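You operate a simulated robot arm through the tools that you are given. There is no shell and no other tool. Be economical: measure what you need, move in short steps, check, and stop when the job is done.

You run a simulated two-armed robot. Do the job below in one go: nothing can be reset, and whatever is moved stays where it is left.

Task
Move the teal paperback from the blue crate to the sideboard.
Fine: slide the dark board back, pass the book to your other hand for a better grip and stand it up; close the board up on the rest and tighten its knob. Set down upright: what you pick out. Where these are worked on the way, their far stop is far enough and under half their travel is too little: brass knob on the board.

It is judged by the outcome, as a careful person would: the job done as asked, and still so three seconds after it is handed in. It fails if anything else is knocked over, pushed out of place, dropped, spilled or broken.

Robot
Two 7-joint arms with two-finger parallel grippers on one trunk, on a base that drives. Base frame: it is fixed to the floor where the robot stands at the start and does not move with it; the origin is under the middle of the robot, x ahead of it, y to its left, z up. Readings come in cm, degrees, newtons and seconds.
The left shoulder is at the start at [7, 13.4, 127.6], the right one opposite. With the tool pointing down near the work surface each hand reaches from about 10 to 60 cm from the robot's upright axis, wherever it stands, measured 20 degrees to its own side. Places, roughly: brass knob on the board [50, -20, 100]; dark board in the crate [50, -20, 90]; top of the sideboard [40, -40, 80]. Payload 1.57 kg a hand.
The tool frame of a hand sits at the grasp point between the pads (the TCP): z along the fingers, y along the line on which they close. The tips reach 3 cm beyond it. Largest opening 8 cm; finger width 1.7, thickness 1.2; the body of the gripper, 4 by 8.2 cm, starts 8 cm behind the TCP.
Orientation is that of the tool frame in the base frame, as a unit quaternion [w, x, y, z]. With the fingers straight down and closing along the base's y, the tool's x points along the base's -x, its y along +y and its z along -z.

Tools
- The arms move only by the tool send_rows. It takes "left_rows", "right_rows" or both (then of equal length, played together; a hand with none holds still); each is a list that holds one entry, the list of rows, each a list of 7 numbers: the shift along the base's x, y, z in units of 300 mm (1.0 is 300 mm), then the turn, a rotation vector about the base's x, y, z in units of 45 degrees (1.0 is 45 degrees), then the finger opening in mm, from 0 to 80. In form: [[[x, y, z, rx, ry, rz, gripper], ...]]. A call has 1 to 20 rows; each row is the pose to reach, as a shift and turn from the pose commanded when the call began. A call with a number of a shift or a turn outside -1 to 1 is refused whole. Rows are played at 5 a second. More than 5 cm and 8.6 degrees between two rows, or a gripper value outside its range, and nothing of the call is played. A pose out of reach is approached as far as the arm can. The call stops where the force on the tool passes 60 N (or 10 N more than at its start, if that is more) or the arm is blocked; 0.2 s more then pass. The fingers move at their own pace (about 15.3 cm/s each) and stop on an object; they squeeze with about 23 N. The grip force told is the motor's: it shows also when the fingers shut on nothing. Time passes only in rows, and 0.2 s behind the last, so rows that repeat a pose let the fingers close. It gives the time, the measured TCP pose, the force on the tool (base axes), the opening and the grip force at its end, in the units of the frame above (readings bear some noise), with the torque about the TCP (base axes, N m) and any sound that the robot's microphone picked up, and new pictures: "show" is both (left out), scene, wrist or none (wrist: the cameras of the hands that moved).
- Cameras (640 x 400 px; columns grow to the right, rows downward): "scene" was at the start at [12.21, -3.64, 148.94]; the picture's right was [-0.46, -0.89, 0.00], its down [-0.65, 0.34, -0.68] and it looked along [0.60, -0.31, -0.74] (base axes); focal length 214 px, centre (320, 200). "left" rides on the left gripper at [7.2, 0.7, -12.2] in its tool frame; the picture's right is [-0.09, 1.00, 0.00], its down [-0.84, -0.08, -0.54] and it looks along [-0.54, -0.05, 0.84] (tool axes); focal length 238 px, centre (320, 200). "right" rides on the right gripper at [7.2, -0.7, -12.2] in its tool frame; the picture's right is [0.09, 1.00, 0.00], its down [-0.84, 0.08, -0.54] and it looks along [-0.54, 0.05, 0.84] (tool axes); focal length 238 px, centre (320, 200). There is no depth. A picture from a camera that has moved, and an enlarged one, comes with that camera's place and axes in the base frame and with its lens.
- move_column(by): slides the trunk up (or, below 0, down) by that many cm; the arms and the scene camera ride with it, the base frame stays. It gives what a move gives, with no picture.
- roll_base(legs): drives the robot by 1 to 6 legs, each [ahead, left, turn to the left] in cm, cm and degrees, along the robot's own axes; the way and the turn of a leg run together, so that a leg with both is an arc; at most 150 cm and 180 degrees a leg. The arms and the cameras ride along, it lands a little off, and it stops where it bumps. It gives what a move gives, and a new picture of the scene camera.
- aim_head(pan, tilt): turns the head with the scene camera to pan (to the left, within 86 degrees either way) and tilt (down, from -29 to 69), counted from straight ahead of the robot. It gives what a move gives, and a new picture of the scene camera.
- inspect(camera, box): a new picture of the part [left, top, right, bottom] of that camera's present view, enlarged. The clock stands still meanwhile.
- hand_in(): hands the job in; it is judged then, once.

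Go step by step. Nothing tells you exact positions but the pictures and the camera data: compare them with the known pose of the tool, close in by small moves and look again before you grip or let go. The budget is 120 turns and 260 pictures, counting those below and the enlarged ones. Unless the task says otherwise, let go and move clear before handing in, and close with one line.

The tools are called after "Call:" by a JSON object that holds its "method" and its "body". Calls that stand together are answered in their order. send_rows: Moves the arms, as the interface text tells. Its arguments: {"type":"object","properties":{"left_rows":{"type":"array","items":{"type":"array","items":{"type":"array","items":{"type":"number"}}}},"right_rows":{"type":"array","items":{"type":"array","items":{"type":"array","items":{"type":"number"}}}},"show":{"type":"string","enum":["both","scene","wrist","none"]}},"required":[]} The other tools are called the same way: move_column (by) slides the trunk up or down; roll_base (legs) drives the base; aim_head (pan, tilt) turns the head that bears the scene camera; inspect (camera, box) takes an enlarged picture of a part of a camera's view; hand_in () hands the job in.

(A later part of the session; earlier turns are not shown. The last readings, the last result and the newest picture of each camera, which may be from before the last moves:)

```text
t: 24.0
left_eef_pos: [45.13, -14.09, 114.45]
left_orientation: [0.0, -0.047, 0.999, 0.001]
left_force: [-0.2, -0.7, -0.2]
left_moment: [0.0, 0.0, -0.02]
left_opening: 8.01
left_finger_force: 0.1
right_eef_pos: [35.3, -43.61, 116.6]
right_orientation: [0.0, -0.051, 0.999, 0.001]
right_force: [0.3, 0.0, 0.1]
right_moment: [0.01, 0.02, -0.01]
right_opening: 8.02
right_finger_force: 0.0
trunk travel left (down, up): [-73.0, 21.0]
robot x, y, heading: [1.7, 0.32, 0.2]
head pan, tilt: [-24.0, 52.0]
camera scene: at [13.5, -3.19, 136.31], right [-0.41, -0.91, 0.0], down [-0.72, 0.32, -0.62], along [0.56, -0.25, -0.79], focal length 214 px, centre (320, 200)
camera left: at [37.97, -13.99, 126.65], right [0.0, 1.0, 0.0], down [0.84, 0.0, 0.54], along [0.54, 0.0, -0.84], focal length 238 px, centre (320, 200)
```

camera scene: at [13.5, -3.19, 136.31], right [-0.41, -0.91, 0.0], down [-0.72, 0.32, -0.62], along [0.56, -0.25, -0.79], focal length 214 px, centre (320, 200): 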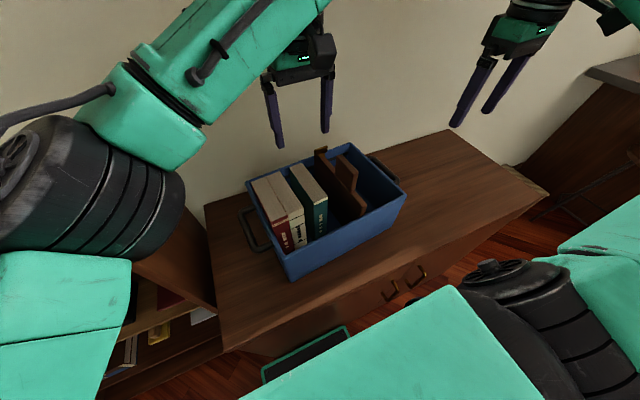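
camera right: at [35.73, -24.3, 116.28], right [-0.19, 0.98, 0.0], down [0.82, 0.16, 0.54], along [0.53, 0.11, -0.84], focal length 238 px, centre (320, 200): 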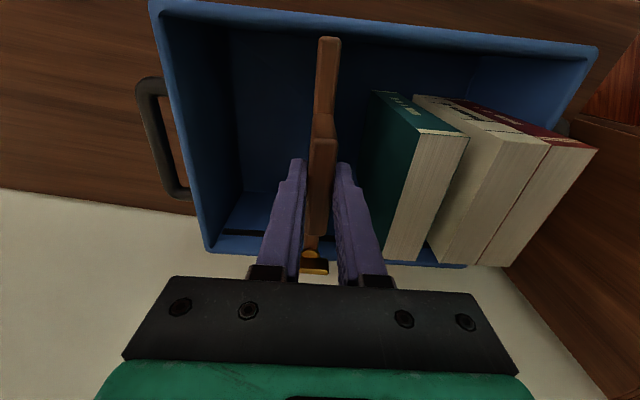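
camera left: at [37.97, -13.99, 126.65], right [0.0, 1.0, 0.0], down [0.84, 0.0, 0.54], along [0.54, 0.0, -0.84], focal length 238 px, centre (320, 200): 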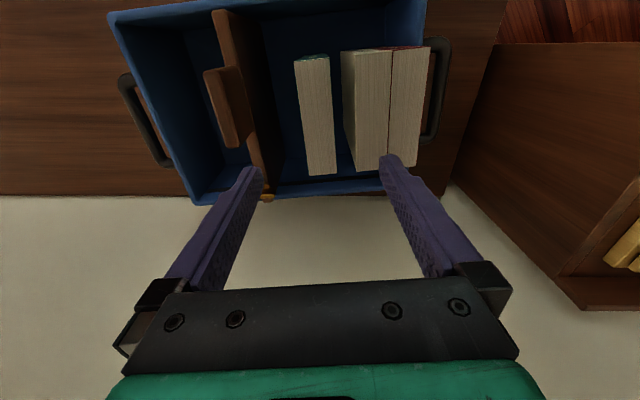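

Book's top spans x 39–51.3, centred at [45.1, -14.2], with about 5.5° of yaw. I'll zoom in to check the gap to the white book.

Call:
{"method": "inspect", "body": {"camera": "left", "box": [260, 40, 452, 190]}}

```text
2.67 times, centred on (356, 115) of left
camera zoom: at [37.97, -13.99, 126.65], right [0.0, 1.0, 0.0], down [0.84, 0.0, 0.54], along [0.54, 0.0, -0.84], focal length 636 px, centre (224, 427)
```

zoom: 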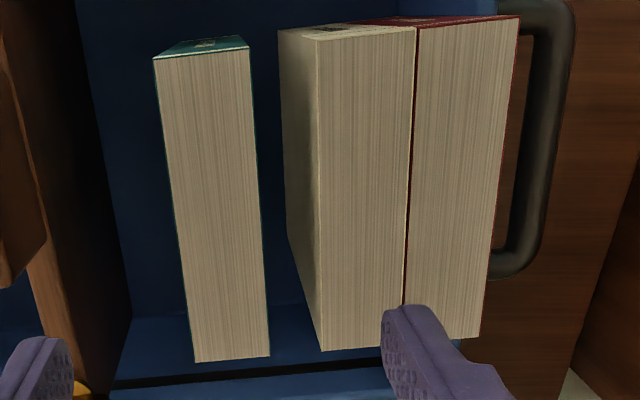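

The gap is about 2.4 cm and parallel, so a 46 mm opening fits. I'll descend to just above the book and check alignment.

Call:
{"method": "send_rows", "body": {"left_rows": [[[0, -0.004, -0.12, 0, 0, 0, 48], [0, -0.004, -0.24, 0, 0, 0, 48], [0, -0.004, -0.33, 0, 0, 0, 48]]], "show": "wrist"}}

Call:
{"method": "inspect", "body": {"camera": "scene", "box": [230, 100, 390, 200]}}

```text
t: 24.8
left_eef_pos: [45.24, -13.88, 104.22]
left_orientation: [0.001, -0.048, 0.999, 0.0]
left_force: [1.1, 0.0, 0.2]
left_moment: [-0.03, 0.01, 0.01]
left_opening: 4.79
left_finger_force: 0.0
right_eef_pos: [35.34, -43.6, 116.68]
right_orientation: [0.0, -0.05, 0.999, 0.001]
right_force: [-0.3, -0.3, 0.3]
right_moment: [0.0, -0.01, 0.03]
right_opening: 8.01
right_finger_force: 0.1
trunk travel left (down, up): [-73.0, 21.0]
robot x, y, heading: [1.31, 0.19, 0.2]
head pan, tilt: [-24.0, 52.0]
camera left: at [37.99, -13.87, 116.39], right [0.0, 1.0, 0.0], down [0.84, 0.0, 0.54], along [0.54, 0.0, -0.84], focal length 238 px, centre (320, 200)
```

left: 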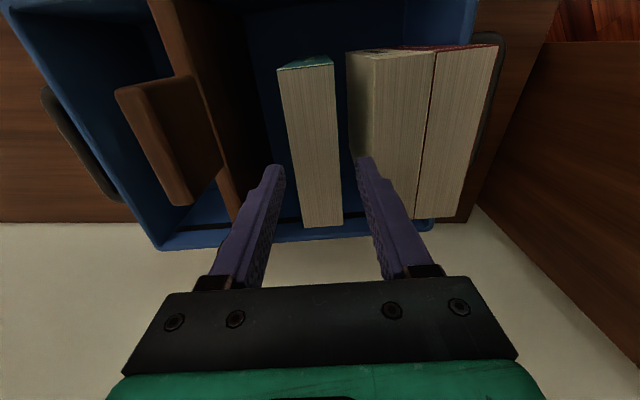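

```text
4.00 times, centred on (310, 150) of scene
camera zoom: at [13.46, -3.1, 136.32], right [-0.41, -0.91, 0.0], down [-0.72, 0.32, -0.62], along [0.56, -0.25, -0.79], focal length 858 px, centre (360, 400)
```

zoom: 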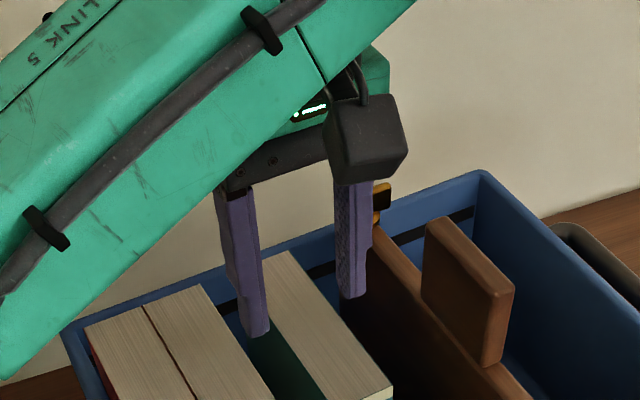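

I need a 0.3 cm shift in −y. First I'll check the whole scene for forearm clearance before descending.

Call:
{"method": "aim_head", "body": {"pan": 5, "tilt": 50}}

```text
t: 25.8
left_eef_pos: [45.12, -13.83, 104.32]
left_orientation: [0.0, -0.048, 0.999, 0.002]
left_force: [0.7, 0.7, 0.6]
left_moment: [-0.03, 0.0, 0.05]
left_opening: 4.81
left_finger_force: 0.0
right_eef_pos: [35.26, -43.59, 116.6]
right_orientation: [0.001, -0.051, 0.999, 0.001]
right_force: [0.3, 0.7, 0.6]
right_moment: [0.01, 0.0, 0.01]
right_opening: 8.03
right_finger_force: 0.0
trunk travel left (down, up): [-73.0, 21.0]
robot x, y, heading: [1.34, 0.26, -0.1]
head pan, tilt: [5.0, 50.0]
camera scene: at [14.27, 0.62, 136.58], right [0.09, -1.0, 0.0], down [-0.76, -0.07, -0.64], along [0.64, 0.06, -0.77], focal length 214 px, centre (320, 200)
```

scene: 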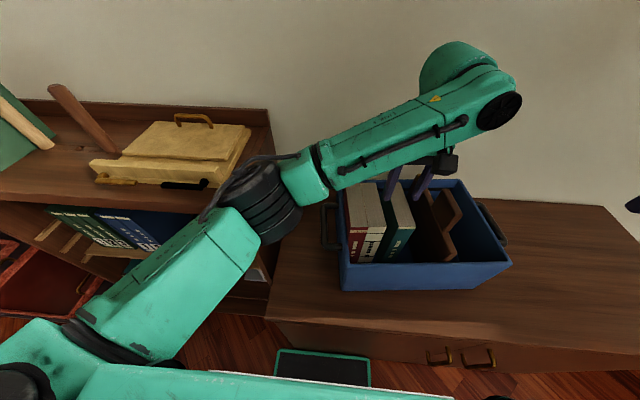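

The left arm is stretched across my body with its elbow near the cabinet, so I'll lift the left hand and shift the base 14 cm to the right for a better stance.

Call:
{"method": "send_rows", "body": {"left_rows": [[[0, 0, 0.15, 0, 0, 0, 48], [0, 0, 0.3, 0, 0, 0, 48]]], "show": "none"}}

Call:
{"method": "roll_base", "body": {"legs": [[-1, -7, 0], [0, -7, 0]]}}

```text
t: 26.4
left_eef_pos: [44.91, -13.66, 113.42]
left_orientation: [0.0, -0.047, 0.999, 0.002]
left_force: [-0.5, -0.1, 0.2]
left_moment: [0.03, -0.01, -0.02]
left_opening: 4.8
left_finger_force: 0.1
right_eef_pos: [35.25, -43.44, 116.75]
right_orientation: [0.002, -0.05, 0.999, 0.002]
right_force: [-0.1, -1.1, -0.3]
right_moment: [0.02, 0.03, 0.0]
right_opening: 8.02
right_finger_force: 0.1
trunk travel left (down, up): [-73.0, 21.0]
robot x, y, heading: [1.42, -0.54, 0.0]
head pan, tilt: [5.0, 50.0]
```

```text
t: 28.0
left_eef_pos: [44.25, -26.86, 113.28]
left_orientation: [0.0, -0.05, 0.999, -0.002]
left_force: [0.3, 0.7, 0.3]
left_moment: [-0.05, -0.01, -0.02]
left_opening: 4.81
left_finger_force: 0.0
right_eef_pos: [34.49, -56.94, 116.8]
right_orientation: [0.002, -0.053, 0.999, -0.002]
right_force: [-0.5, 0.6, -0.5]
right_moment: [-0.03, 0.02, 0.02]
right_opening: 8.01
right_finger_force: 0.0
trunk travel left (down, up): [-73.0, 21.0]
robot x, y, heading: [0.4, -13.81, 0.2]
head pan, tilt: [5.0, 50.0]
camera scene: at [13.29, -12.71, 136.59], right [0.09, -1.0, 0.0], down [-0.76, -0.07, -0.64], along [0.64, 0.06, -0.77], focal length 214 px, centre (320, 200)
```

scene: 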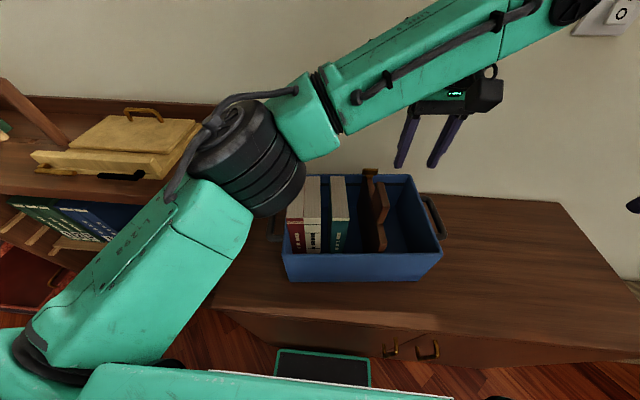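

Now I raise the trunk 8 cm for elbow clearance and bring the left hand back over the book.

Call:
{"method": "move_column", "body": {"by": 8}}

Call:
{"method": "send_rows", "body": {"left_rows": [[[0, 0.14, 0, 0, 0, 0, 48], [0, 0.28, -0.05, 0, 0, 0, 48], [0.01, 0.38, -0.15, 0, 0, 0, 48], [0.02, 0.423, -0.28, 0, 0, 0, 48], [0.028, 0.423, -0.4, 0, 0, 0, 48], [0.028, 0.423, -0.53, 0, 0, 0, 48]]]}}

Call:
{"method": "aim_head", "body": {"pan": 5, "tilt": 50}}

```text
t: 29.2
left_eef_pos: [44.18, -27.23, 121.32]
left_orientation: [0.0, -0.05, 0.999, 0.0]
left_force: [0.7, 0.4, 0.1]
left_moment: [0.04, 0.0, -0.01]
left_opening: 4.8
left_finger_force: 0.0
right_eef_pos: [34.66, -57.25, 124.71]
right_orientation: [0.001, -0.053, 0.999, 0.0]
right_force: [0.2, 0.0, 0.7]
right_moment: [-0.01, 0.01, 0.03]
right_opening: 8.0
right_finger_force: 0.0
trunk travel left (down, up): [-81.0, 13.0]
robot x, y, heading: [0.29, -14.08, 0.2]
head pan, tilt: [5.0, 50.0]
```

```text
t: 30.6
left_eef_pos: [45.15, -14.87, 105.61]
left_orientation: [0.001, -0.05, 0.999, 0.001]
left_force: [0.0, -0.1, 0.0]
left_moment: [0.02, -0.02, 0.01]
left_opening: 4.8
left_finger_force: 0.1
right_eef_pos: [34.57, -57.2, 124.6]
right_orientation: [0.0, -0.053, 0.999, 0.001]
right_force: [-0.5, -0.2, 0.0]
right_moment: [0.03, 0.0, -0.03]
right_opening: 8.0
right_finger_force: 0.1
trunk travel left (down, up): [-81.0, 13.0]
robot x, y, heading: [0.35, -13.56, 0.2]
head pan, tilt: [5.0, 50.0]
camera scene: at [13.36, -13.26, 144.58], right [0.09, -1.0, 0.0], down [-0.76, -0.07, -0.64], along [0.64, 0.06, -0.77], focal length 214 px, centre (320, 200)
camera left: at [37.9, -14.94, 117.7], right [-0.01, 1.0, 0.0], down [0.84, 0.0, 0.54], along [0.54, 0.0, -0.84], focal length 238 px, centre (320, 200)
```

scene: 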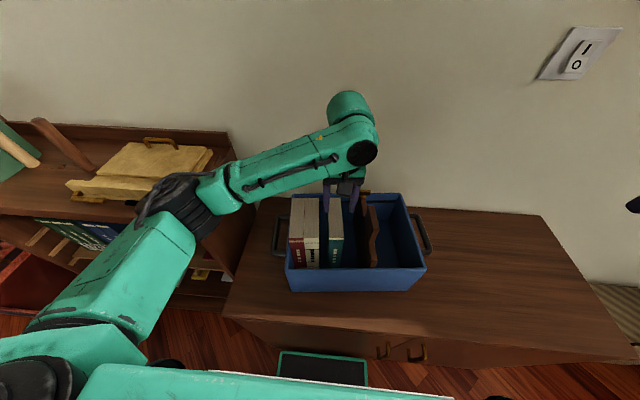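
left: 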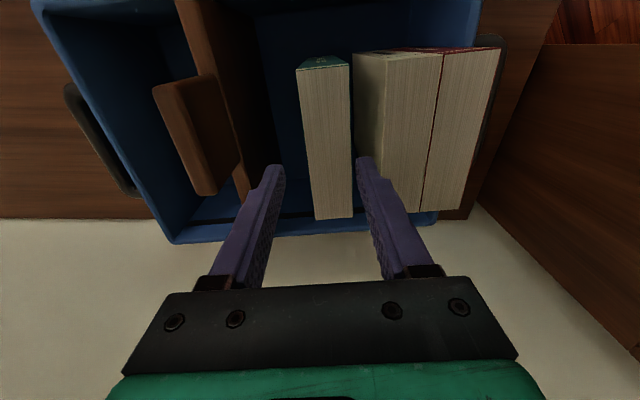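

```text
t: 31.2
left_eef_pos: [45.13, -14.86, 105.56]
left_orientation: [0.001, -0.049, 0.999, 0.001]
left_force: [0.0, 0.1, -0.2]
left_moment: [0.02, -0.01, 0.02]
left_opening: 4.81
left_finger_force: 0.2
right_eef_pos: [34.59, -57.3, 124.66]
right_orientation: [0.0, -0.053, 0.999, 0.0]
right_force: [-0.4, -0.3, 0.0]
right_moment: [0.01, -0.03, 0.01]
right_opening: 8.0
right_finger_force: 0.1
trunk travel left (down, up): [-81.0, 13.0]
robot x, y, heading: [0.58, -14.07, -0.0]
head pan, tilt: [5.0, 50.0]
camera scene: at [13.33, -13.23, 144.58], right [0.09, -1.0, 0.0], down [-0.76, -0.07, -0.64], along [0.64, 0.06, -0.77], focal length 214 px, centre (320, 200)
```

scene: 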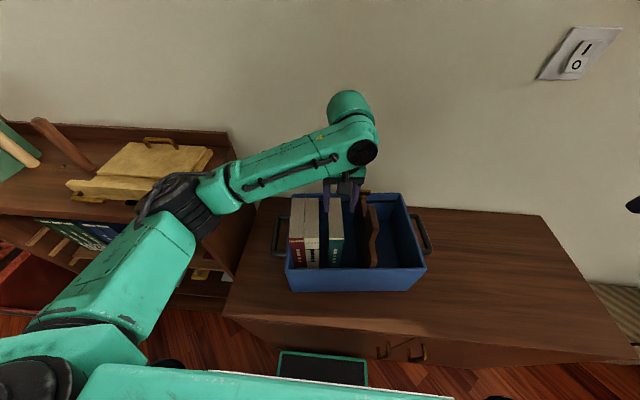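

The elbow is well above the cabinet now. I'll shift +0.65 cm in y, then descend to z≈95.7 around the book.

Call:
{"method": "send_rows", "body": {"left_rows": [[[0, 0.022, 0, 0, 0, 0, 48], [0, 0.022, -0.1, 0, 0, 0, 48], [0, 0.022, -0.18, 0, 0, 0, 48]]], "show": "wrist"}}

Call:
{"method": "inspect", "body": {"camera": "left", "box": [240, 60, 432, 180]}}

```text
t: 32.0
left_eef_pos: [45.13, -14.33, 100.09]
left_orientation: [0.0, -0.05, 0.999, 0.001]
left_force: [0.3, 0.9, 0.5]
left_moment: [-0.01, 0.04, 0.0]
left_opening: 4.8
left_finger_force: 0.0
right_eef_pos: [34.57, -57.26, 124.73]
right_orientation: [0.001, -0.054, 0.999, 0.0]
right_force: [0.4, -0.2, 0.4]
right_moment: [0.01, -0.01, 0.0]
right_opening: 7.98
right_finger_force: 0.1
trunk travel left (down, up): [-81.0, 13.0]
robot x, y, heading: [0.25, -13.82, 0.2]
head pan, tilt: [5.0, 50.0]
camera left: at [37.94, -14.32, 112.26], right [-0.01, 1.0, 0.0], down [0.84, 0.01, 0.54], along [0.54, 0.0, -0.84], focal length 238 px, centre (320, 200)
```

left: 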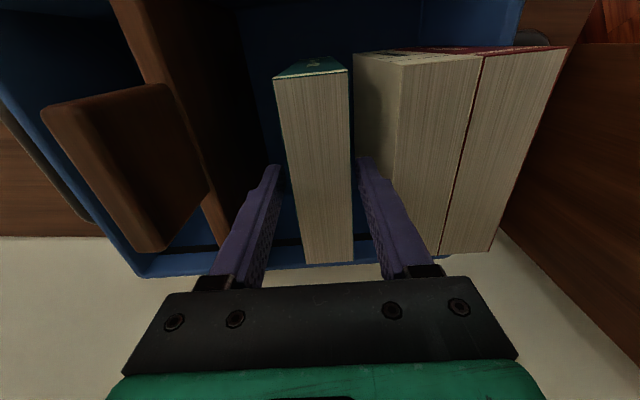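

```text
3.33 times, centred on (336, 120) of left
camera zoom: at [37.94, -14.32, 112.26], right [-0.01, 1.0, 0.0], down [0.84, 0.01, 0.54], along [0.54, 0.0, -0.84], focal length 794 px, centre (267, 467)
```

zoom: 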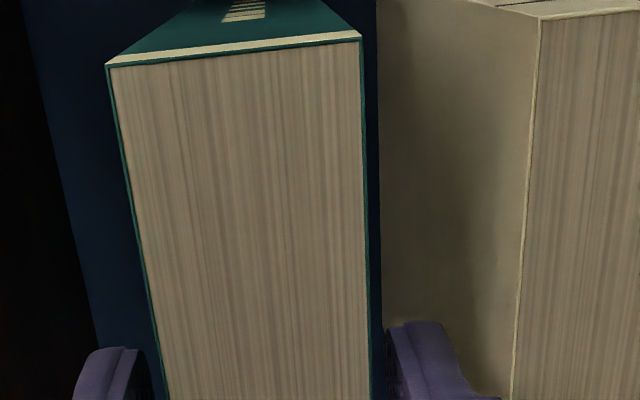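

The fingers straddle the teal book cleanly. I go down another 4.4 cm and close.

Call:
{"method": "send_rows", "body": {"left_rows": [[[0, 0, -0.075, 0, 0, 0, 48], [0, 0, -0.147, 0, 0, 0, 48], [0, 0, -0.147, 0, 0, 0, 20], [0, 0, -0.147, 0, 0, 0, 20], [0, 0, -0.147, 0, 0, 0, 20]]], "show": "wrist"}}

```text
t: 33.2
left_eef_pos: [45.27, -14.23, 95.75]
left_orientation: [0.0, -0.05, 0.999, 0.0]
left_force: [2.8, -1.4, 6.3]
left_moment: [-0.24, 0.32, 0.13]
left_opening: 3.58
left_finger_force: 22.8
right_eef_pos: [34.44, -57.36, 124.75]
right_orientation: [0.003, -0.054, 0.999, 0.0]
right_force: [0.3, -0.2, 0.2]
right_moment: [-0.01, 0.04, 0.01]
right_opening: 8.01
right_finger_force: 0.1
trunk travel left (down, up): [-81.0, 13.0]
robot x, y, heading: [0.52, -13.81, 0.2]
head pan, tilt: [5.0, 50.0]
camera left: at [37.89, -14.21, 107.81], right [-0.01, 1.0, 0.0], down [0.84, 0.01, 0.54], along [0.54, 0.0, -0.84], focal length 238 px, centre (320, 200)
```

left: 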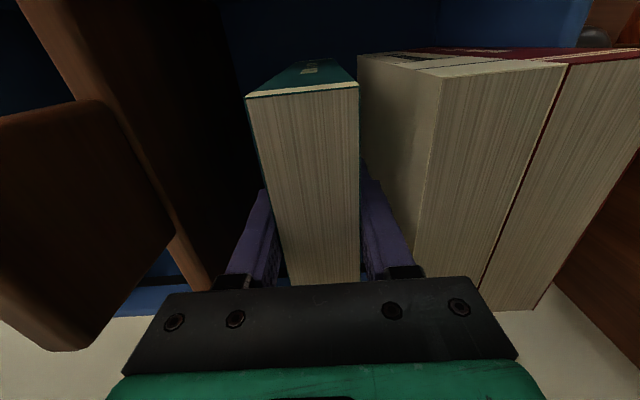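

Gripped at 3.6 cm. Lifting straight up.

Call:
{"method": "send_rows", "body": {"left_rows": [[[0, 0, 0.06, 0, 0, 0, 10], [0, 0, 0.13, 0, 0, 0, 10], [0, 0, 0.23, 0, 0, 0, 10], [0, 0, 0.33, 0, 0, 0, 10], [0, 0, 0.43, 0, 0, 0, 10], [0, 0, 0.53, 0, 0, 0, 10], [0, 0, 0.63, 0, 0, 0, 10], [0, 0, 0.72, 0, 0, 0, 10]]]}}

```text
t: 35.0
left_eef_pos: [44.97, -13.78, 117.12]
left_orientation: [-0.001, -0.049, 0.999, 0.001]
left_force: [-0.1, 0.0, -6.1]
left_moment: [0.03, 0.01, -0.02]
left_opening: 3.59
left_finger_force: 22.9
right_eef_pos: [34.63, -57.22, 124.66]
right_orientation: [0.001, -0.053, 0.999, 0.0]
right_force: [0.8, -0.1, 0.9]
right_moment: [0.02, 0.0, -0.01]
right_opening: 7.99
right_finger_force: 0.1
trunk travel left (down, up): [-81.0, 13.0]
robot x, y, heading: [0.16, -14.01, 0.1]
head pan, tilt: [5.0, 50.0]
camera scene: at [13.35, -13.24, 144.58], right [0.09, -1.0, 0.0], down [-0.76, -0.07, -0.64], along [0.64, 0.06, -0.77], focal length 214 px, centre (320, 200)
camera left: at [37.79, -13.79, 129.36], right [-0.01, 1.0, 0.0], down [0.84, 0.0, 0.54], along [0.54, 0.0, -0.84], focal length 238 px, centre (320, 200)
```

scene: 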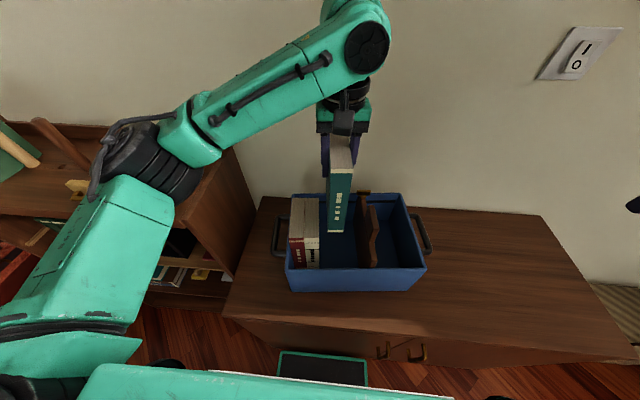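
left: 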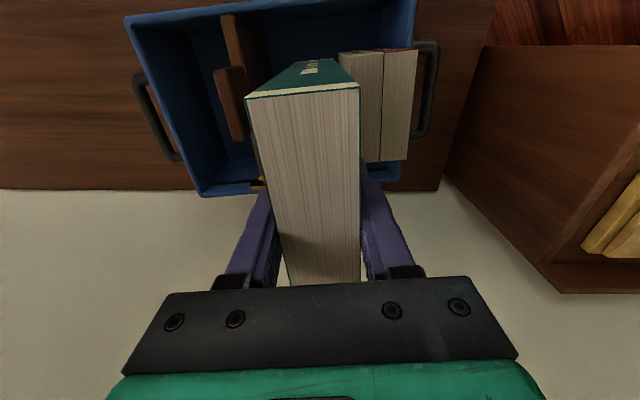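

The book is held firmly, about 0.6 kg, with its bottom at z≈103. I'll lift and carry it to y≈-22 for the handover, and tilt the right hand 45° to approach the spine side from the front.

Call:
{"method": "send_rows", "body": {"left_rows": [[[0, 0, 0.1, 0, 0, 0, 10], [0, 0, 0.15, 0, 0, 0, 10], [0, -0.09, 0.15, 0, 0, 0, 10], [0, -0.18, 0.15, 0, 0, 0, 10], [0, -0.27, 0.15, 0, 0, 0, 10], [0, -0.27, 0.15, 0, 0, 0, 10]]], "right_rows": [[[-0.01, 0.03, 0, 0.016, -0.16, 0, 80], [-0.02, 0.08, 0, 0.033, -0.33, 0, 80], [-0.03, 0.14, 0, 0.05, -0.5, 0, 80], [-0.04, 0.22, 0, 0.067, -0.67, 0, 80], [-0.05, 0.32, 0, 0.084, -0.84, 0, 80], [-0.06, 0.42, 0, 0.1, -0.995, 0, 80]]]}}

```text
t: 36.4
left_eef_pos: [45.34, -21.8, 121.68]
left_orientation: [0.001, -0.049, 0.999, -0.001]
left_force: [0.1, 0.4, -6.9]
left_moment: [-0.01, 0.01, -0.01]
left_opening: 3.58
left_finger_force: 22.4
right_eef_pos: [34.28, -45.92, 127.34]
right_orientation: [0.382, -0.05, 0.923, 0.019]
right_force: [0.1, 0.8, 0.5]
right_moment: [-0.03, 0.01, 0.0]
right_opening: 7.98
right_finger_force: 0.0
right hand out of reach, approached as far as the arm can: row 6
trunk travel left (down, up): [-81.0, 13.0]
robot x, y, heading: [0.6, -13.98, 0.4]
head pan, tilt: [5.0, 50.0]
camera scene: at [13.37, -12.79, 144.57], right [0.09, -1.0, 0.0], down [-0.76, -0.07, -0.64], along [0.64, 0.06, -0.77], focal length 214 px, centre (320, 200)
camera right: at [20.78, -47.97, 130.69], right [-0.17, 0.98, -0.07], down [0.2, 0.1, 0.97], along [0.96, 0.15, -0.21], focal length 238 px, centre (320, 200)
camera left: at [38.03, -21.77, 133.9], right [-0.01, 1.0, 0.0], down [0.84, 0.01, 0.54], along [0.54, 0.0, -0.84], focal length 238 px, centre (320, 200)
```

scene: 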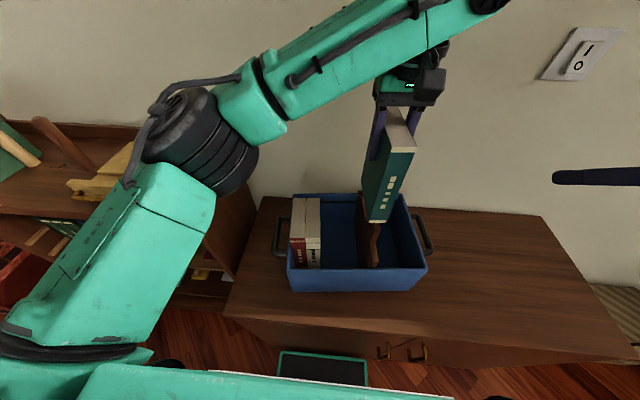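
right: 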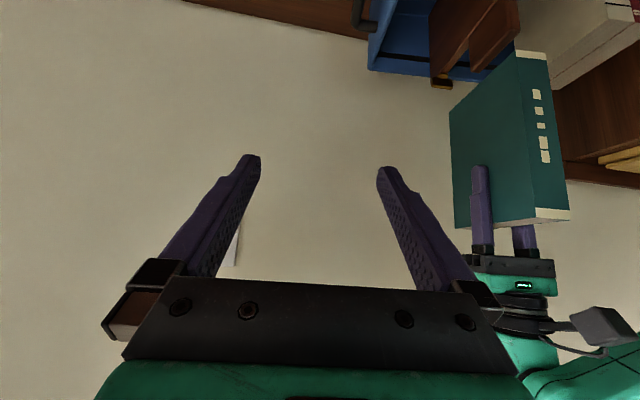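
left: 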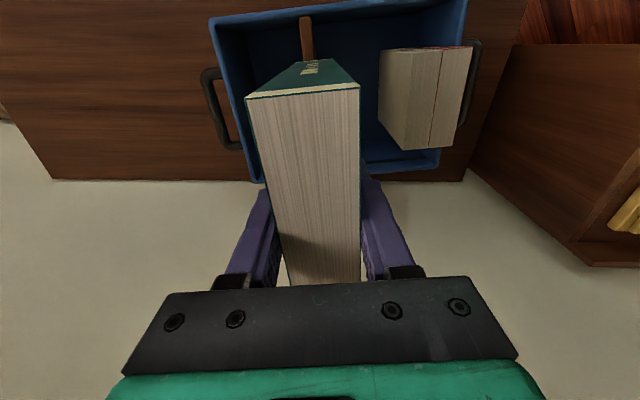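

The right hand is too folded there. Instead I'll have the left hand yaw the book about 60°, so its spine faces the right hand, which can then approach from the right.

Call:
{"method": "send_rows", "body": {"left_rows": [[[0, 0, 0, 0, 0, 0.17, 10], [0, 0, 0, 0, 0, 0.34, 10], [0, 0, 0, 0, 0, 0.51, 10], [0, 0, 0, 0, 0, 0.68, 10], [0, 0, 0, 0, 0, 0.85, 10], [0, 0, 0, 0, 0, 1.0, 10]]], "right_rows": [[[0, -0.08, 0, 0, 0, 0.17, 80], [0, -0.16, 0, 0, 0, 0.34, 80], [0, -0.24, 0, 0, 0, 0.51, 80], [0, -0.32, 0, 0, 0, 0.68, 80], [0.03, -0.35, 0, 0, 0, 0.85, 80], [0.06, -0.35, 0, 0, 0, 1.0, 80]]]}}

```text
t: 37.8
left_eef_pos: [45.52, -22.13, 121.57]
left_orientation: [-0.001, -0.429, 0.904, 0.001]
left_force: [0.6, 0.8, -7.0]
left_moment: [0.0, 0.04, 0.03]
left_opening: 3.63
left_finger_force: 23.4
right_eef_pos: [36.33, -57.08, 127.31]
right_orientation: [0.346, -0.399, 0.833, 0.166]
right_force: [0.4, 0.3, -0.4]
right_moment: [-0.02, 0.0, 0.06]
right_opening: 8.01
right_finger_force: 0.0
trunk travel left (down, up): [-81.0, 13.0]
robot x, y, heading: [0.56, -13.83, 0.2]
head pan, tilt: [5.0, 50.0]
camera scene: at [13.63, -13.25, 144.55], right [0.09, -1.0, 0.0], down [-0.76, -0.07, -0.64], along [0.64, 0.06, -0.77], focal length 214 px, centre (320, 200)
camera right: at [28.24, -68.08, 130.81], right [-0.82, 0.57, -0.07], down [0.07, 0.21, 0.98], along [0.57, 0.79, -0.21], focal length 238 px, centre (320, 200)
camera left: at [40.46, -27.33, 133.73], right [-0.71, 0.7, 0.0], down [0.59, 0.6, 0.54], along [0.38, 0.39, -0.84], focal length 238 px, centre (320, 200)
```

scene: 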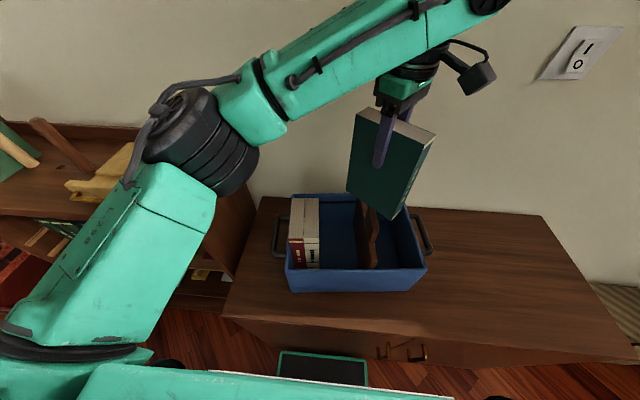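
right: 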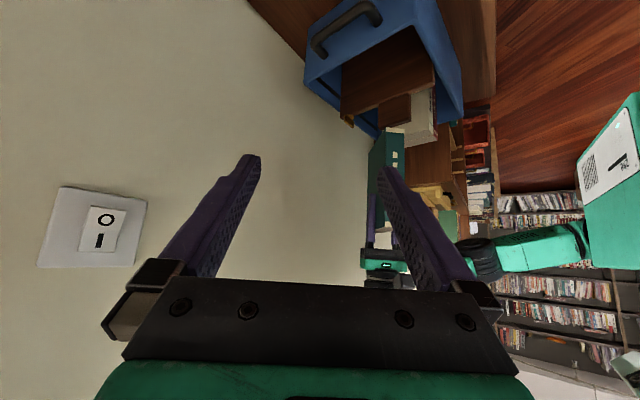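
left: 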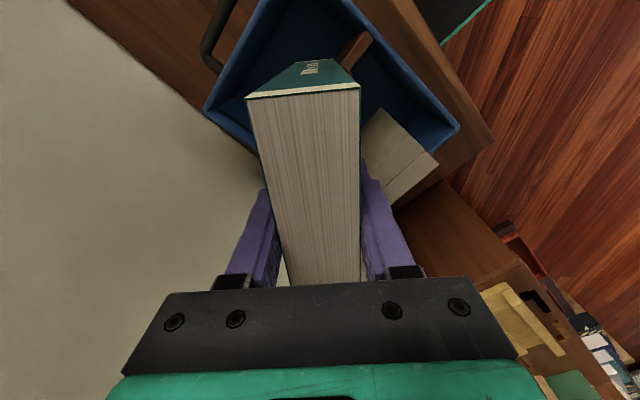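

Book spine now faces the right hand, both yawed about 51°. I'll bring the right hand to a pre-grasp 13 cm off the spine.

Call:
{"method": "send_rows", "body": {"right_rows": [[[0.01, 0.14, -0.02, 0, 0, 0, 70], [0.02, 0.28, -0.04, 0, 0, 0, 70], [0.03, 0.43, -0.06, 0, 0, 0, 70], [0.035, 0.57, -0.08, 0, 0, 0, 70], [0.04, 0.71, -0.1, 0, 0, 0, 70], [0.046, 0.846, -0.12, 0, 0, 0, 70]]]}}

```text
t: 39.2
left_eef_pos: [45.46, -22.15, 121.66]
left_orientation: [-0.002, -0.429, 0.904, 0.001]
left_force: [-0.6, -0.9, -7.3]
left_moment: [-0.03, 0.01, 0.03]
left_opening: 3.58
left_finger_force: 23.0
right_eef_pos: [37.66, -31.32, 123.99]
right_orientation: [0.347, -0.398, 0.834, 0.163]
right_force: [0.1, 0.4, -0.5]
right_moment: [-0.05, 0.03, -0.03]
right_opening: 6.99
right_finger_force: 0.2
trunk travel left (down, up): [-81.0, 13.0]
robot x, y, heading: [0.54, -14.0, 0.6]
head pan, tilt: [5.0, 50.0]
camera scene: at [13.56, -13.14, 144.56], right [0.09, -1.0, 0.0], down [-0.76, -0.07, -0.64], along [0.64, 0.06, -0.77], focal length 214 px, centre (320, 200)
camera right: at [29.64, -42.21, 127.41], right [-0.81, 0.58, -0.07], down [0.07, 0.21, 0.98], along [0.58, 0.79, -0.21], focal length 238 px, centre (320, 200)
```

scene: 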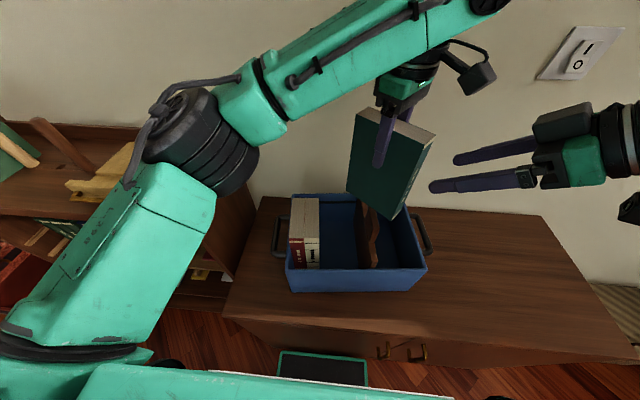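
right: 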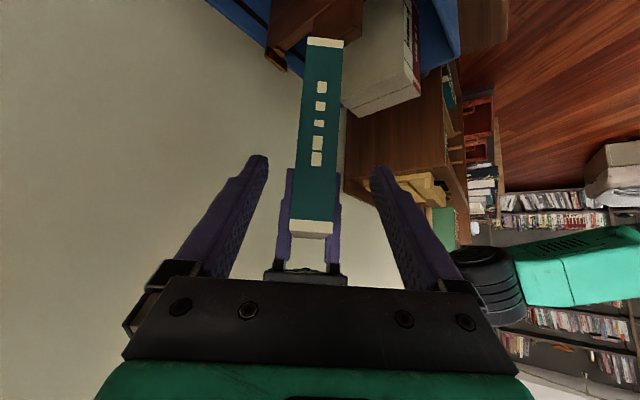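

The book's spine is centred between the right fingers. Advancing along the fingers so they straddle it.

Call:
{"method": "send_rows", "body": {"right_rows": [[[0.064, 0.074, -0.105, 0, 0, 0, 60], [0.129, 0.149, -0.211, 0, 0, 0, 60], [0.193, 0.223, -0.317, 0, 0, 0, 60]]]}}

Call:
{"method": "inspect", "body": {"camera": "scene", "box": [330, 30, 570, 180]}}

```text
t: 40.0
left_eef_pos: [45.8, -22.1, 121.48]
left_orientation: [-0.002, -0.429, 0.903, 0.002]
left_force: [2.7, 0.8, -6.6]
left_moment: [-0.01, 0.04, 0.02]
left_opening: 3.59
left_finger_force: 22.9
right_eef_pos: [43.71, -24.68, 114.14]
right_orientation: [0.346, -0.398, 0.834, 0.164]
right_force: [-0.9, -2.8, 0.8]
right_moment: [0.15, -0.14, -0.04]
right_opening: 6.0
right_finger_force: 0.2
trunk travel left (down, up): [-81.0, 13.0]
robot x, y, heading: [0.55, -13.82, 0.2]
head pan, tilt: [5.0, 50.0]
camera scene: at [13.99, -13.2, 144.51], right [0.09, -1.0, 0.0], down [-0.77, -0.07, -0.64], along [0.64, 0.06, -0.77], focal length 214 px, centre (320, 200)
camera right: at [35.65, -35.62, 117.58], right [-0.82, 0.57, -0.07], down [0.07, 0.21, 0.97], along [0.57, 0.79, -0.21], focal length 238 px, centre (320, 200)
```

scene: 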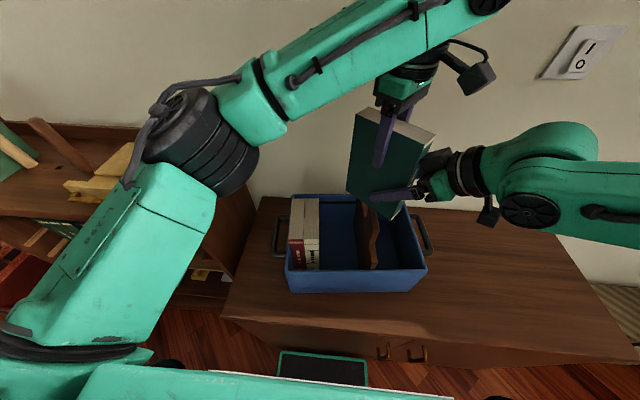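
right: 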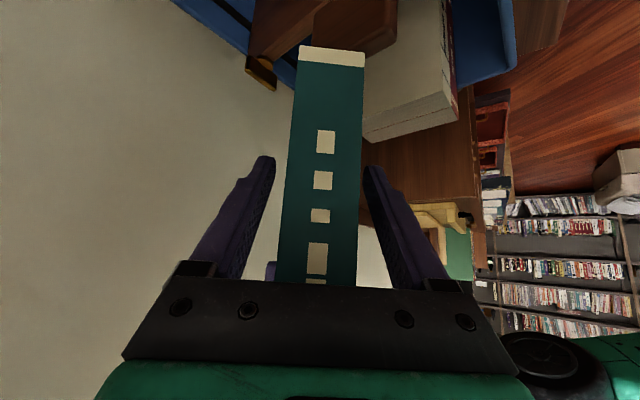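

```text
2.67 times, centred on (450, 105) of scene
camera zoom: at [13.99, -13.2, 144.51], right [0.09, -1.0, 0.0], down [-0.77, -0.07, -0.64], along [0.64, 0.06, -0.77], focal length 572 px, centre (-27, 453)
```

zoom: 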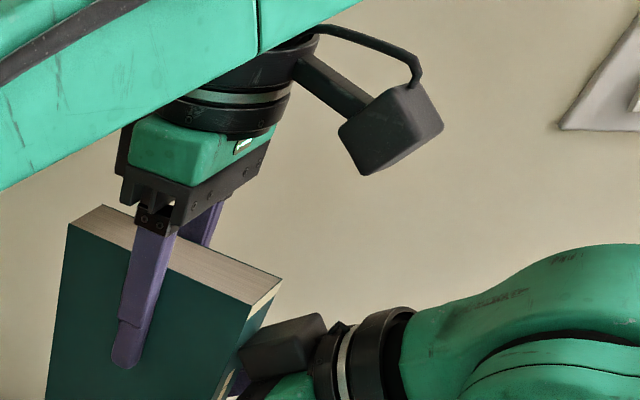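

There's slight contact of about 3 N, so I back off 0.7 cm along the fingers and close the right hand.

Call:
{"method": "send_rows", "body": {"right_rows": [[[-0.011, -0.013, 0.017, 0, 0, 0, 60], [-0.011, -0.013, 0.017, 0, 0, 0, 40], [-0.011, -0.013, 0.017, 0, 0, 0, 10], [-0.011, -0.013, 0.017, 0, 0, 0, 10], [-0.011, -0.013, 0.017, 0, 0, 0, 10]]], "show": "wrist"}}

```text
t: 41.2
left_eef_pos: [45.39, -22.2, 121.61]
left_orientation: [-0.001, -0.428, 0.904, 0.001]
left_force: [2.3, -6.9, -7.6]
left_moment: [0.0, -0.52, 0.43]
left_opening: 3.61
left_finger_force: 23.2
right_eef_pos: [42.94, -25.05, 114.74]
right_orientation: [0.347, -0.398, 0.834, 0.164]
right_force: [-2.7, 7.0, 0.8]
right_moment: [-0.48, 0.31, -0.2]
right_opening: 3.6
right_finger_force: 22.8
trunk travel left (down, up): [-81.0, 13.0]
robot x, y, heading: [0.35, -13.94, 0.0]
head pan, tilt: [5.0, 50.0]
camera right: at [35.01, -36.05, 118.3], right [-0.81, 0.58, -0.07], down [0.07, 0.21, 0.98], along [0.58, 0.79, -0.21], focal length 238 px, centre (320, 200)
```

right: 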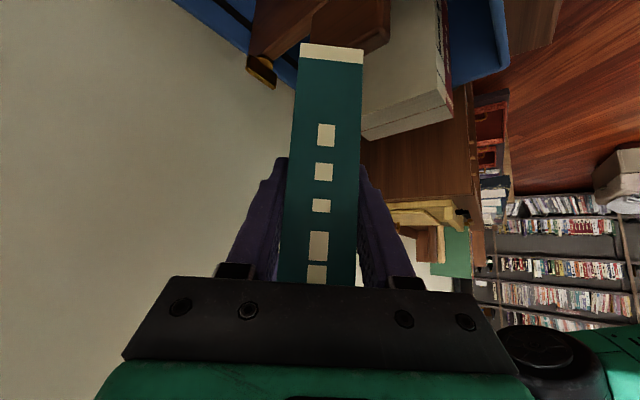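

Both hands hold it. I'll open the left hand and lift it straight up.

Call:
{"method": "send_rows", "body": {"left_rows": [[[0, 0, 0, 0, 0, 0, 25], [0, 0, 0, 0, 0, 0, 52], [0, 0, 0, 0, 0, 0, 52], [0, 0, 0.12, 0, 0, 0, 52], [0, 0, 0.26, 0, 0, 0, 52], [0, 0, 0.4, 0, 0, 0, 52]]]}}

```text
t: 42.6
left_eef_pos: [45.27, -18.68, 133.41]
left_orientation: [-0.011, -0.445, 0.895, -0.017]
left_force: [-0.3, -0.1, -0.4]
left_moment: [-0.01, 0.02, 0.0]
left_opening: 5.16
left_finger_force: 0.1
left hand out of reach, approached as far as the arm can: row 6
right_eef_pos: [42.89, -24.89, 114.91]
right_orientation: [0.348, -0.399, 0.833, 0.163]
right_force: [0.7, 0.1, -0.1]
right_moment: [-0.25, 0.17, -0.01]
right_opening: 3.6
right_finger_force: 22.8
trunk travel left (down, up): [-81.0, 13.0]
robot x, y, heading: [0.57, -13.59, 0.2]
head pan, tilt: [5.0, 50.0]
camera scene: at [13.32, -12.99, 144.58], right [0.09, -1.0, 0.0], down [-0.76, -0.07, -0.64], along [0.64, 0.06, -0.77], focal length 214 px, centre (320, 200)
camera left: at [40.5, -23.46, 145.77], right [-0.74, 0.68, -0.02], down [0.57, 0.64, 0.52], along [0.36, 0.37, -0.86], focal length 238 px, centre (320, 200)
```

scene: 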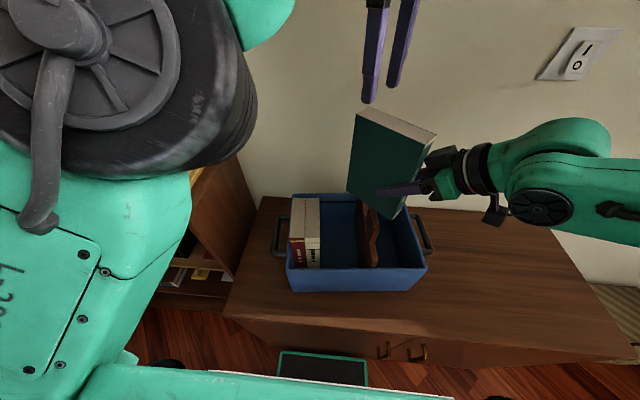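
left: 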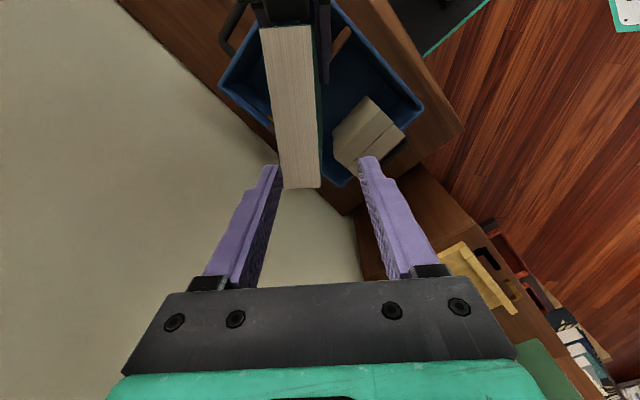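

The right hand has the book. I'll retract the left hand to the left, and carry the book right over the free sideboard while yawing back 45°.

Call:
{"method": "send_rows", "body": {"left_rows": [[[0, 0.1, -0.05, 0, 0, -0.17, 52], [0, 0.24, -0.1, 0, 0, -0.34, 52], [-0.03, 0.38, -0.15, 0, 0, -0.51, 60], [-0.06, 0.52, -0.2, 0, 0, -0.68, 60], [-0.08, 0.66, -0.2, 0, 0, -0.85, 60], [-0.1, 0.8, -0.2, 0, 0, -1.0, 60], [-0.1, 0.9, -0.2, 0, 0, -1.0, 60]]], "right_rows": [[[0, -0.05, 0.02, 0, 0, -0.1, 10], [0, -0.16, 0.02, 0, 0, -0.25, 10], [0, -0.28, 0.02, 0, 0, -0.4, 10], [0, -0.4, 0.02, 0, 0, -0.55, 10], [0, -0.52, 0.02, 0, 0, -0.7, 10], [0, -0.64, 0.02, 0, 0, -0.85, 10], [0, -0.75, 0.02, 0, 0, -1.0, 10]]]}}

Call:
{"method": "aim_head", "body": {"pan": -35, "tilt": 50}}

```text
t: 44.2
left_eef_pos: [41.13, 6.22, 126.82]
left_orientation: [0.0, -0.049, 0.999, 0.001]
left_force: [-0.4, 0.5, 0.7]
left_moment: [0.02, 0.02, 0.01]
left_opening: 5.97
left_finger_force: 0.0
right_eef_pos: [43.4, -48.25, 115.55]
right_orientation: [0.382, -0.048, 0.923, 0.02]
right_force: [0.1, -1.5, -6.0]
right_moment: [-0.04, 0.24, 0.01]
right_opening: 3.58
right_finger_force: 23.4
right hand out of reach, approached as far as the arm can: row 4, 5, 6, 7
trunk travel left (down, up): [-81.0, 13.0]
robot x, y, heading: [0.45, -13.89, 0.1]
head pan, tilt: [5.0, 50.0]
camera scene: at [13.34, -13.33, 144.58], right [0.09, -1.0, 0.0], down [-0.76, -0.07, -0.64], along [0.64, 0.06, -0.77], focal length 214 px, centre (320, 200)
camera right: at [29.91, -50.32, 119.05], right [-0.17, 0.98, -0.06], down [0.2, 0.1, 0.98], along [0.97, 0.15, -0.21], focal length 238 px, centre (320, 200)
camera left: at [33.94, 6.18, 138.97], right [0.0, 1.0, 0.0], down [0.84, 0.0, 0.54], along [0.54, 0.0, -0.84], focal length 238 px, centre (320, 200)
```

scene: 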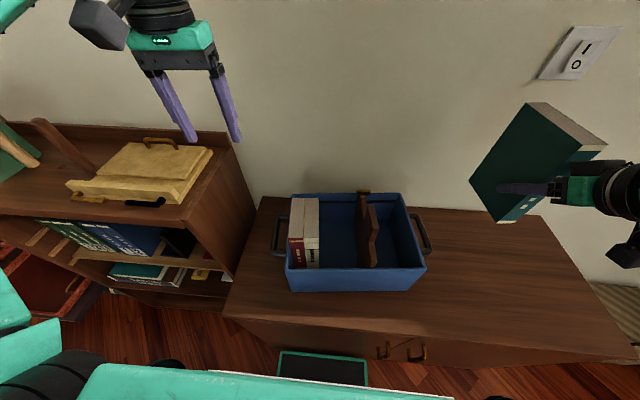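
right: 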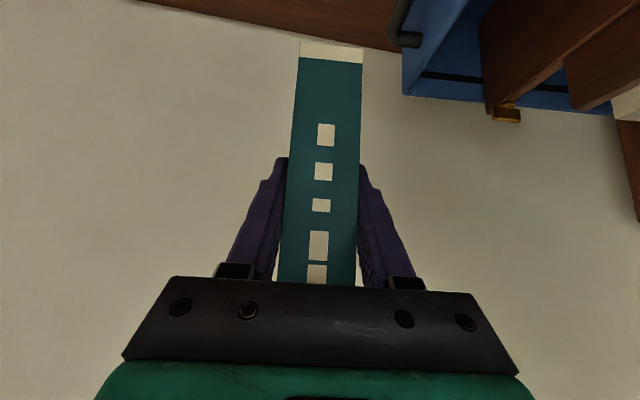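
left: 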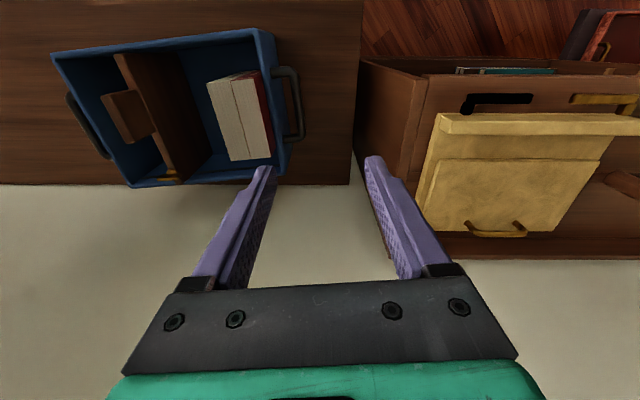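

```text
t: 45.2
left_eef_pos: [41.22, 6.09, 126.74]
left_orientation: [0.0, -0.05, 0.999, 0.001]
left_force: [-0.2, -0.1, 0.0]
left_moment: [-0.03, 0.01, -0.02]
left_opening: 6.0
left_finger_force: 0.0
right_eef_pos: [43.44, -48.21, 115.57]
right_orientation: [0.383, -0.049, 0.922, 0.02]
right_force: [-0.1, 0.8, -6.2]
right_moment: [-0.03, 0.28, -0.01]
right_opening: 3.58
right_finger_force: 23.0
trunk travel left (down, up): [-81.0, 13.0]
robot x, y, heading: [0.35, -13.65, 0.1]
head pan, tilt: [-35.0, 50.0]
camera scene: at [12.09, -18.36, 144.57], right [-0.57, -0.82, 0.0], down [-0.63, 0.44, -0.64], along [0.53, -0.37, -0.77], focal length 214 px, centre (320, 200)
```

scene: 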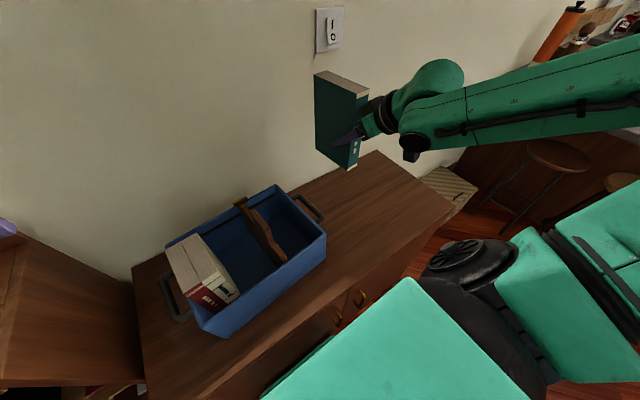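

The book is over the free sideboard at y≈-48. Lowering it most of the way, then I'll check the gap.

Call:
{"method": "send_rows", "body": {"right_rows": [[[0, 0, -0.13, 0, 0, 0, 10], [0, 0, -0.27, 0, 0, 0, 10], [0, 0, -0.41, 0, 0, 0, 10], [0, 0, -0.55, 0, 0, 0, 10], [0, 0, -0.68, 0, 0, 0, 10], [0, 0, -0.8, 0, 0, 0, 10]]]}}

Call:
{"method": "inspect", "body": {"camera": "scene", "box": [290, 80, 450, 220]}}

```text
t: 46.6
left_eef_pos: [41.35, 6.2, 126.74]
left_orientation: [-0.001, -0.05, 0.999, 0.001]
left_force: [-0.3, 0.2, 0.6]
left_moment: [-0.03, -0.01, -0.02]
left_opening: 6.01
left_finger_force: 0.0
right_eef_pos: [43.21, -48.3, 91.45]
right_orientation: [0.382, -0.049, 0.923, 0.019]
right_force: [1.0, -0.2, -7.4]
right_moment: [-0.02, 0.25, 0.0]
right_opening: 3.63
right_finger_force: 23.4
trunk travel left (down, up): [-81.0, 13.0]
robot x, y, heading: [0.5, -13.84, -0.1]
head pan, tilt: [-35.0, 50.0]
camera scene: at [12.17, -18.44, 144.56], right [-0.57, -0.82, 0.0], down [-0.63, 0.44, -0.64], along [0.53, -0.37, -0.77], focal length 214 px, centre (320, 200)
camera right: at [29.87, -50.31, 94.88], right [-0.17, 0.98, -0.07], down [0.2, 0.1, 0.97], along [0.97, 0.15, -0.21], focal length 238 px, centre (320, 200)
```

scene: 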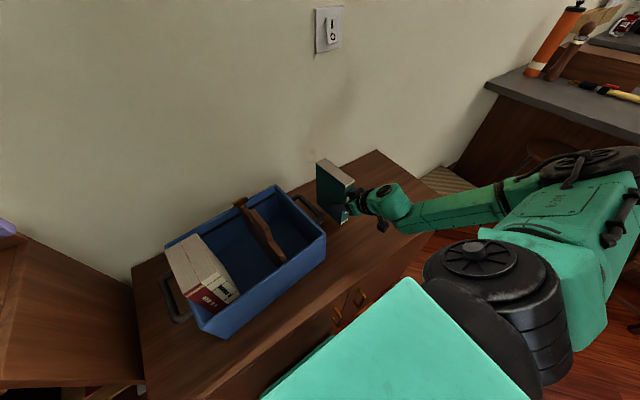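
right: 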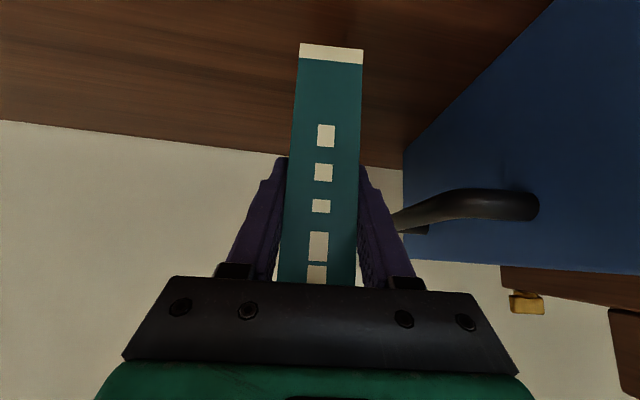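

```text
2.86 times, centred on (370, 150) of scene
camera zoom: at [12.17, -18.44, 144.56], right [-0.57, -0.82, 0.0], down [-0.63, 0.44, -0.64], along [0.53, -0.37, -0.77], focal length 613 px, centre (177, 343)
```

zoom: 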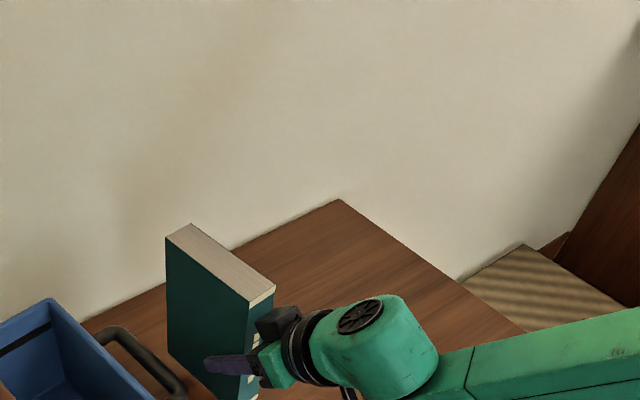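

Shifting 2.5 cm further from the crate handle and descending to about 1 cm above the surface.

Call:
{"method": "send_rows", "body": {"right_rows": [[[0, -0.06, 0, 0, 0, 0, 10], [0, -0.085, -0.04, 0, 0, 0, 10], [0, -0.085, -0.08, 0, 0, 0, 10], [0, -0.085, -0.1, 0, 0, 0, 10]]], "show": "none"}}

Call:
{"method": "inspect", "body": {"camera": "scene", "box": [290, 140, 418, 240]}}

Call:
{"method": "inspect", "body": {"camera": "right", "box": [240, 20, 432, 140]}}

```text
t: 47.6
left_eef_pos: [41.25, 6.16, 126.85]
left_orientation: [0.001, -0.051, 0.999, 0.0]
left_force: [-0.4, 0.3, -0.1]
left_moment: [0.0, 0.04, -0.01]
left_opening: 6.0
left_finger_force: 0.1
right_eef_pos: [43.42, -50.7, 88.54]
right_orientation: [0.382, -0.048, 0.923, 0.019]
right_force: [-0.3, -0.4, -7.9]
right_moment: [-0.04, 0.26, -0.01]
right_opening: 3.58
right_finger_force: 22.3
trunk travel left (down, up): [-81.0, 13.0]
robot x, y, heading: [0.41, -14.08, 0.3]
head pan, tilt: [-35.0, 50.0]
```

```text
4.00 times, centred on (354, 190) of scene
camera zoom: at [12.08, -18.4, 144.57], right [-0.57, -0.82, 0.0], down [-0.63, 0.44, -0.64], along [0.53, -0.37, -0.77], focal length 858 px, centre (184, 240)
```

zoom: 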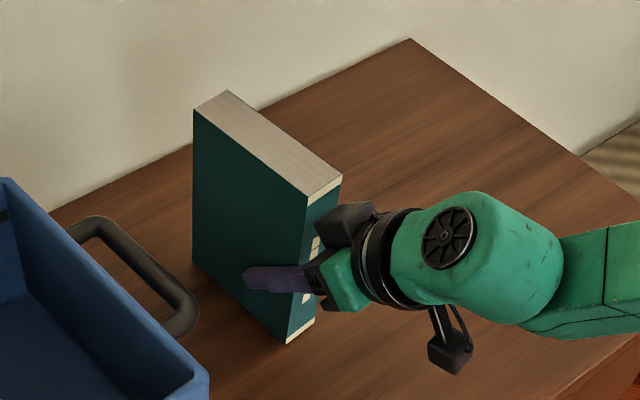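

```text
3.33 times, centred on (336, 80) of right
camera zoom: at [29.84, -52.73, 91.98], right [-0.17, 0.98, -0.07], down [0.2, 0.1, 0.97], along [0.97, 0.15, -0.21], focal length 794 px, centre (267, 600)
```

zoom: 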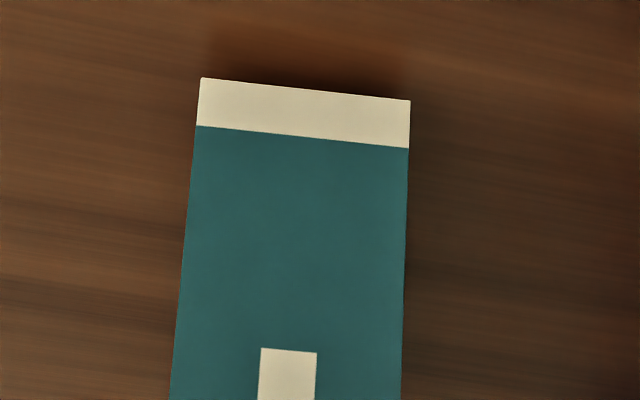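

Upright, with a small gap left. Descending in fine steps.

Call:
{"method": "send_rows", "body": {"right_rows": [[[0, 0, -0.008, 0, 0, 0, 10], [0, 0, -0.016, 0, 0, 0, 10], [0, 0, -0.024, 0, 0, 0, 10]]], "show": "none"}}

```text
t: 48.4
left_eef_pos: [41.11, 6.23, 126.86]
left_orientation: [0.0, -0.05, 0.999, 0.001]
left_force: [1.1, -0.5, -0.7]
left_moment: [0.04, -0.01, -0.01]
left_opening: 6.0
left_finger_force: 0.1
right_eef_pos: [43.37, -50.57, 87.78]
right_orientation: [0.384, -0.048, 0.922, 0.017]
right_force: [-0.4, -0.5, -2.4]
right_moment: [0.06, -0.19, -0.03]
right_opening: 3.59
right_finger_force: 22.8
trunk travel left (down, up): [-81.0, 13.0]
robot x, y, heading: [0.23, -13.83, 0.2]
head pan, tilt: [-35.0, 50.0]
```

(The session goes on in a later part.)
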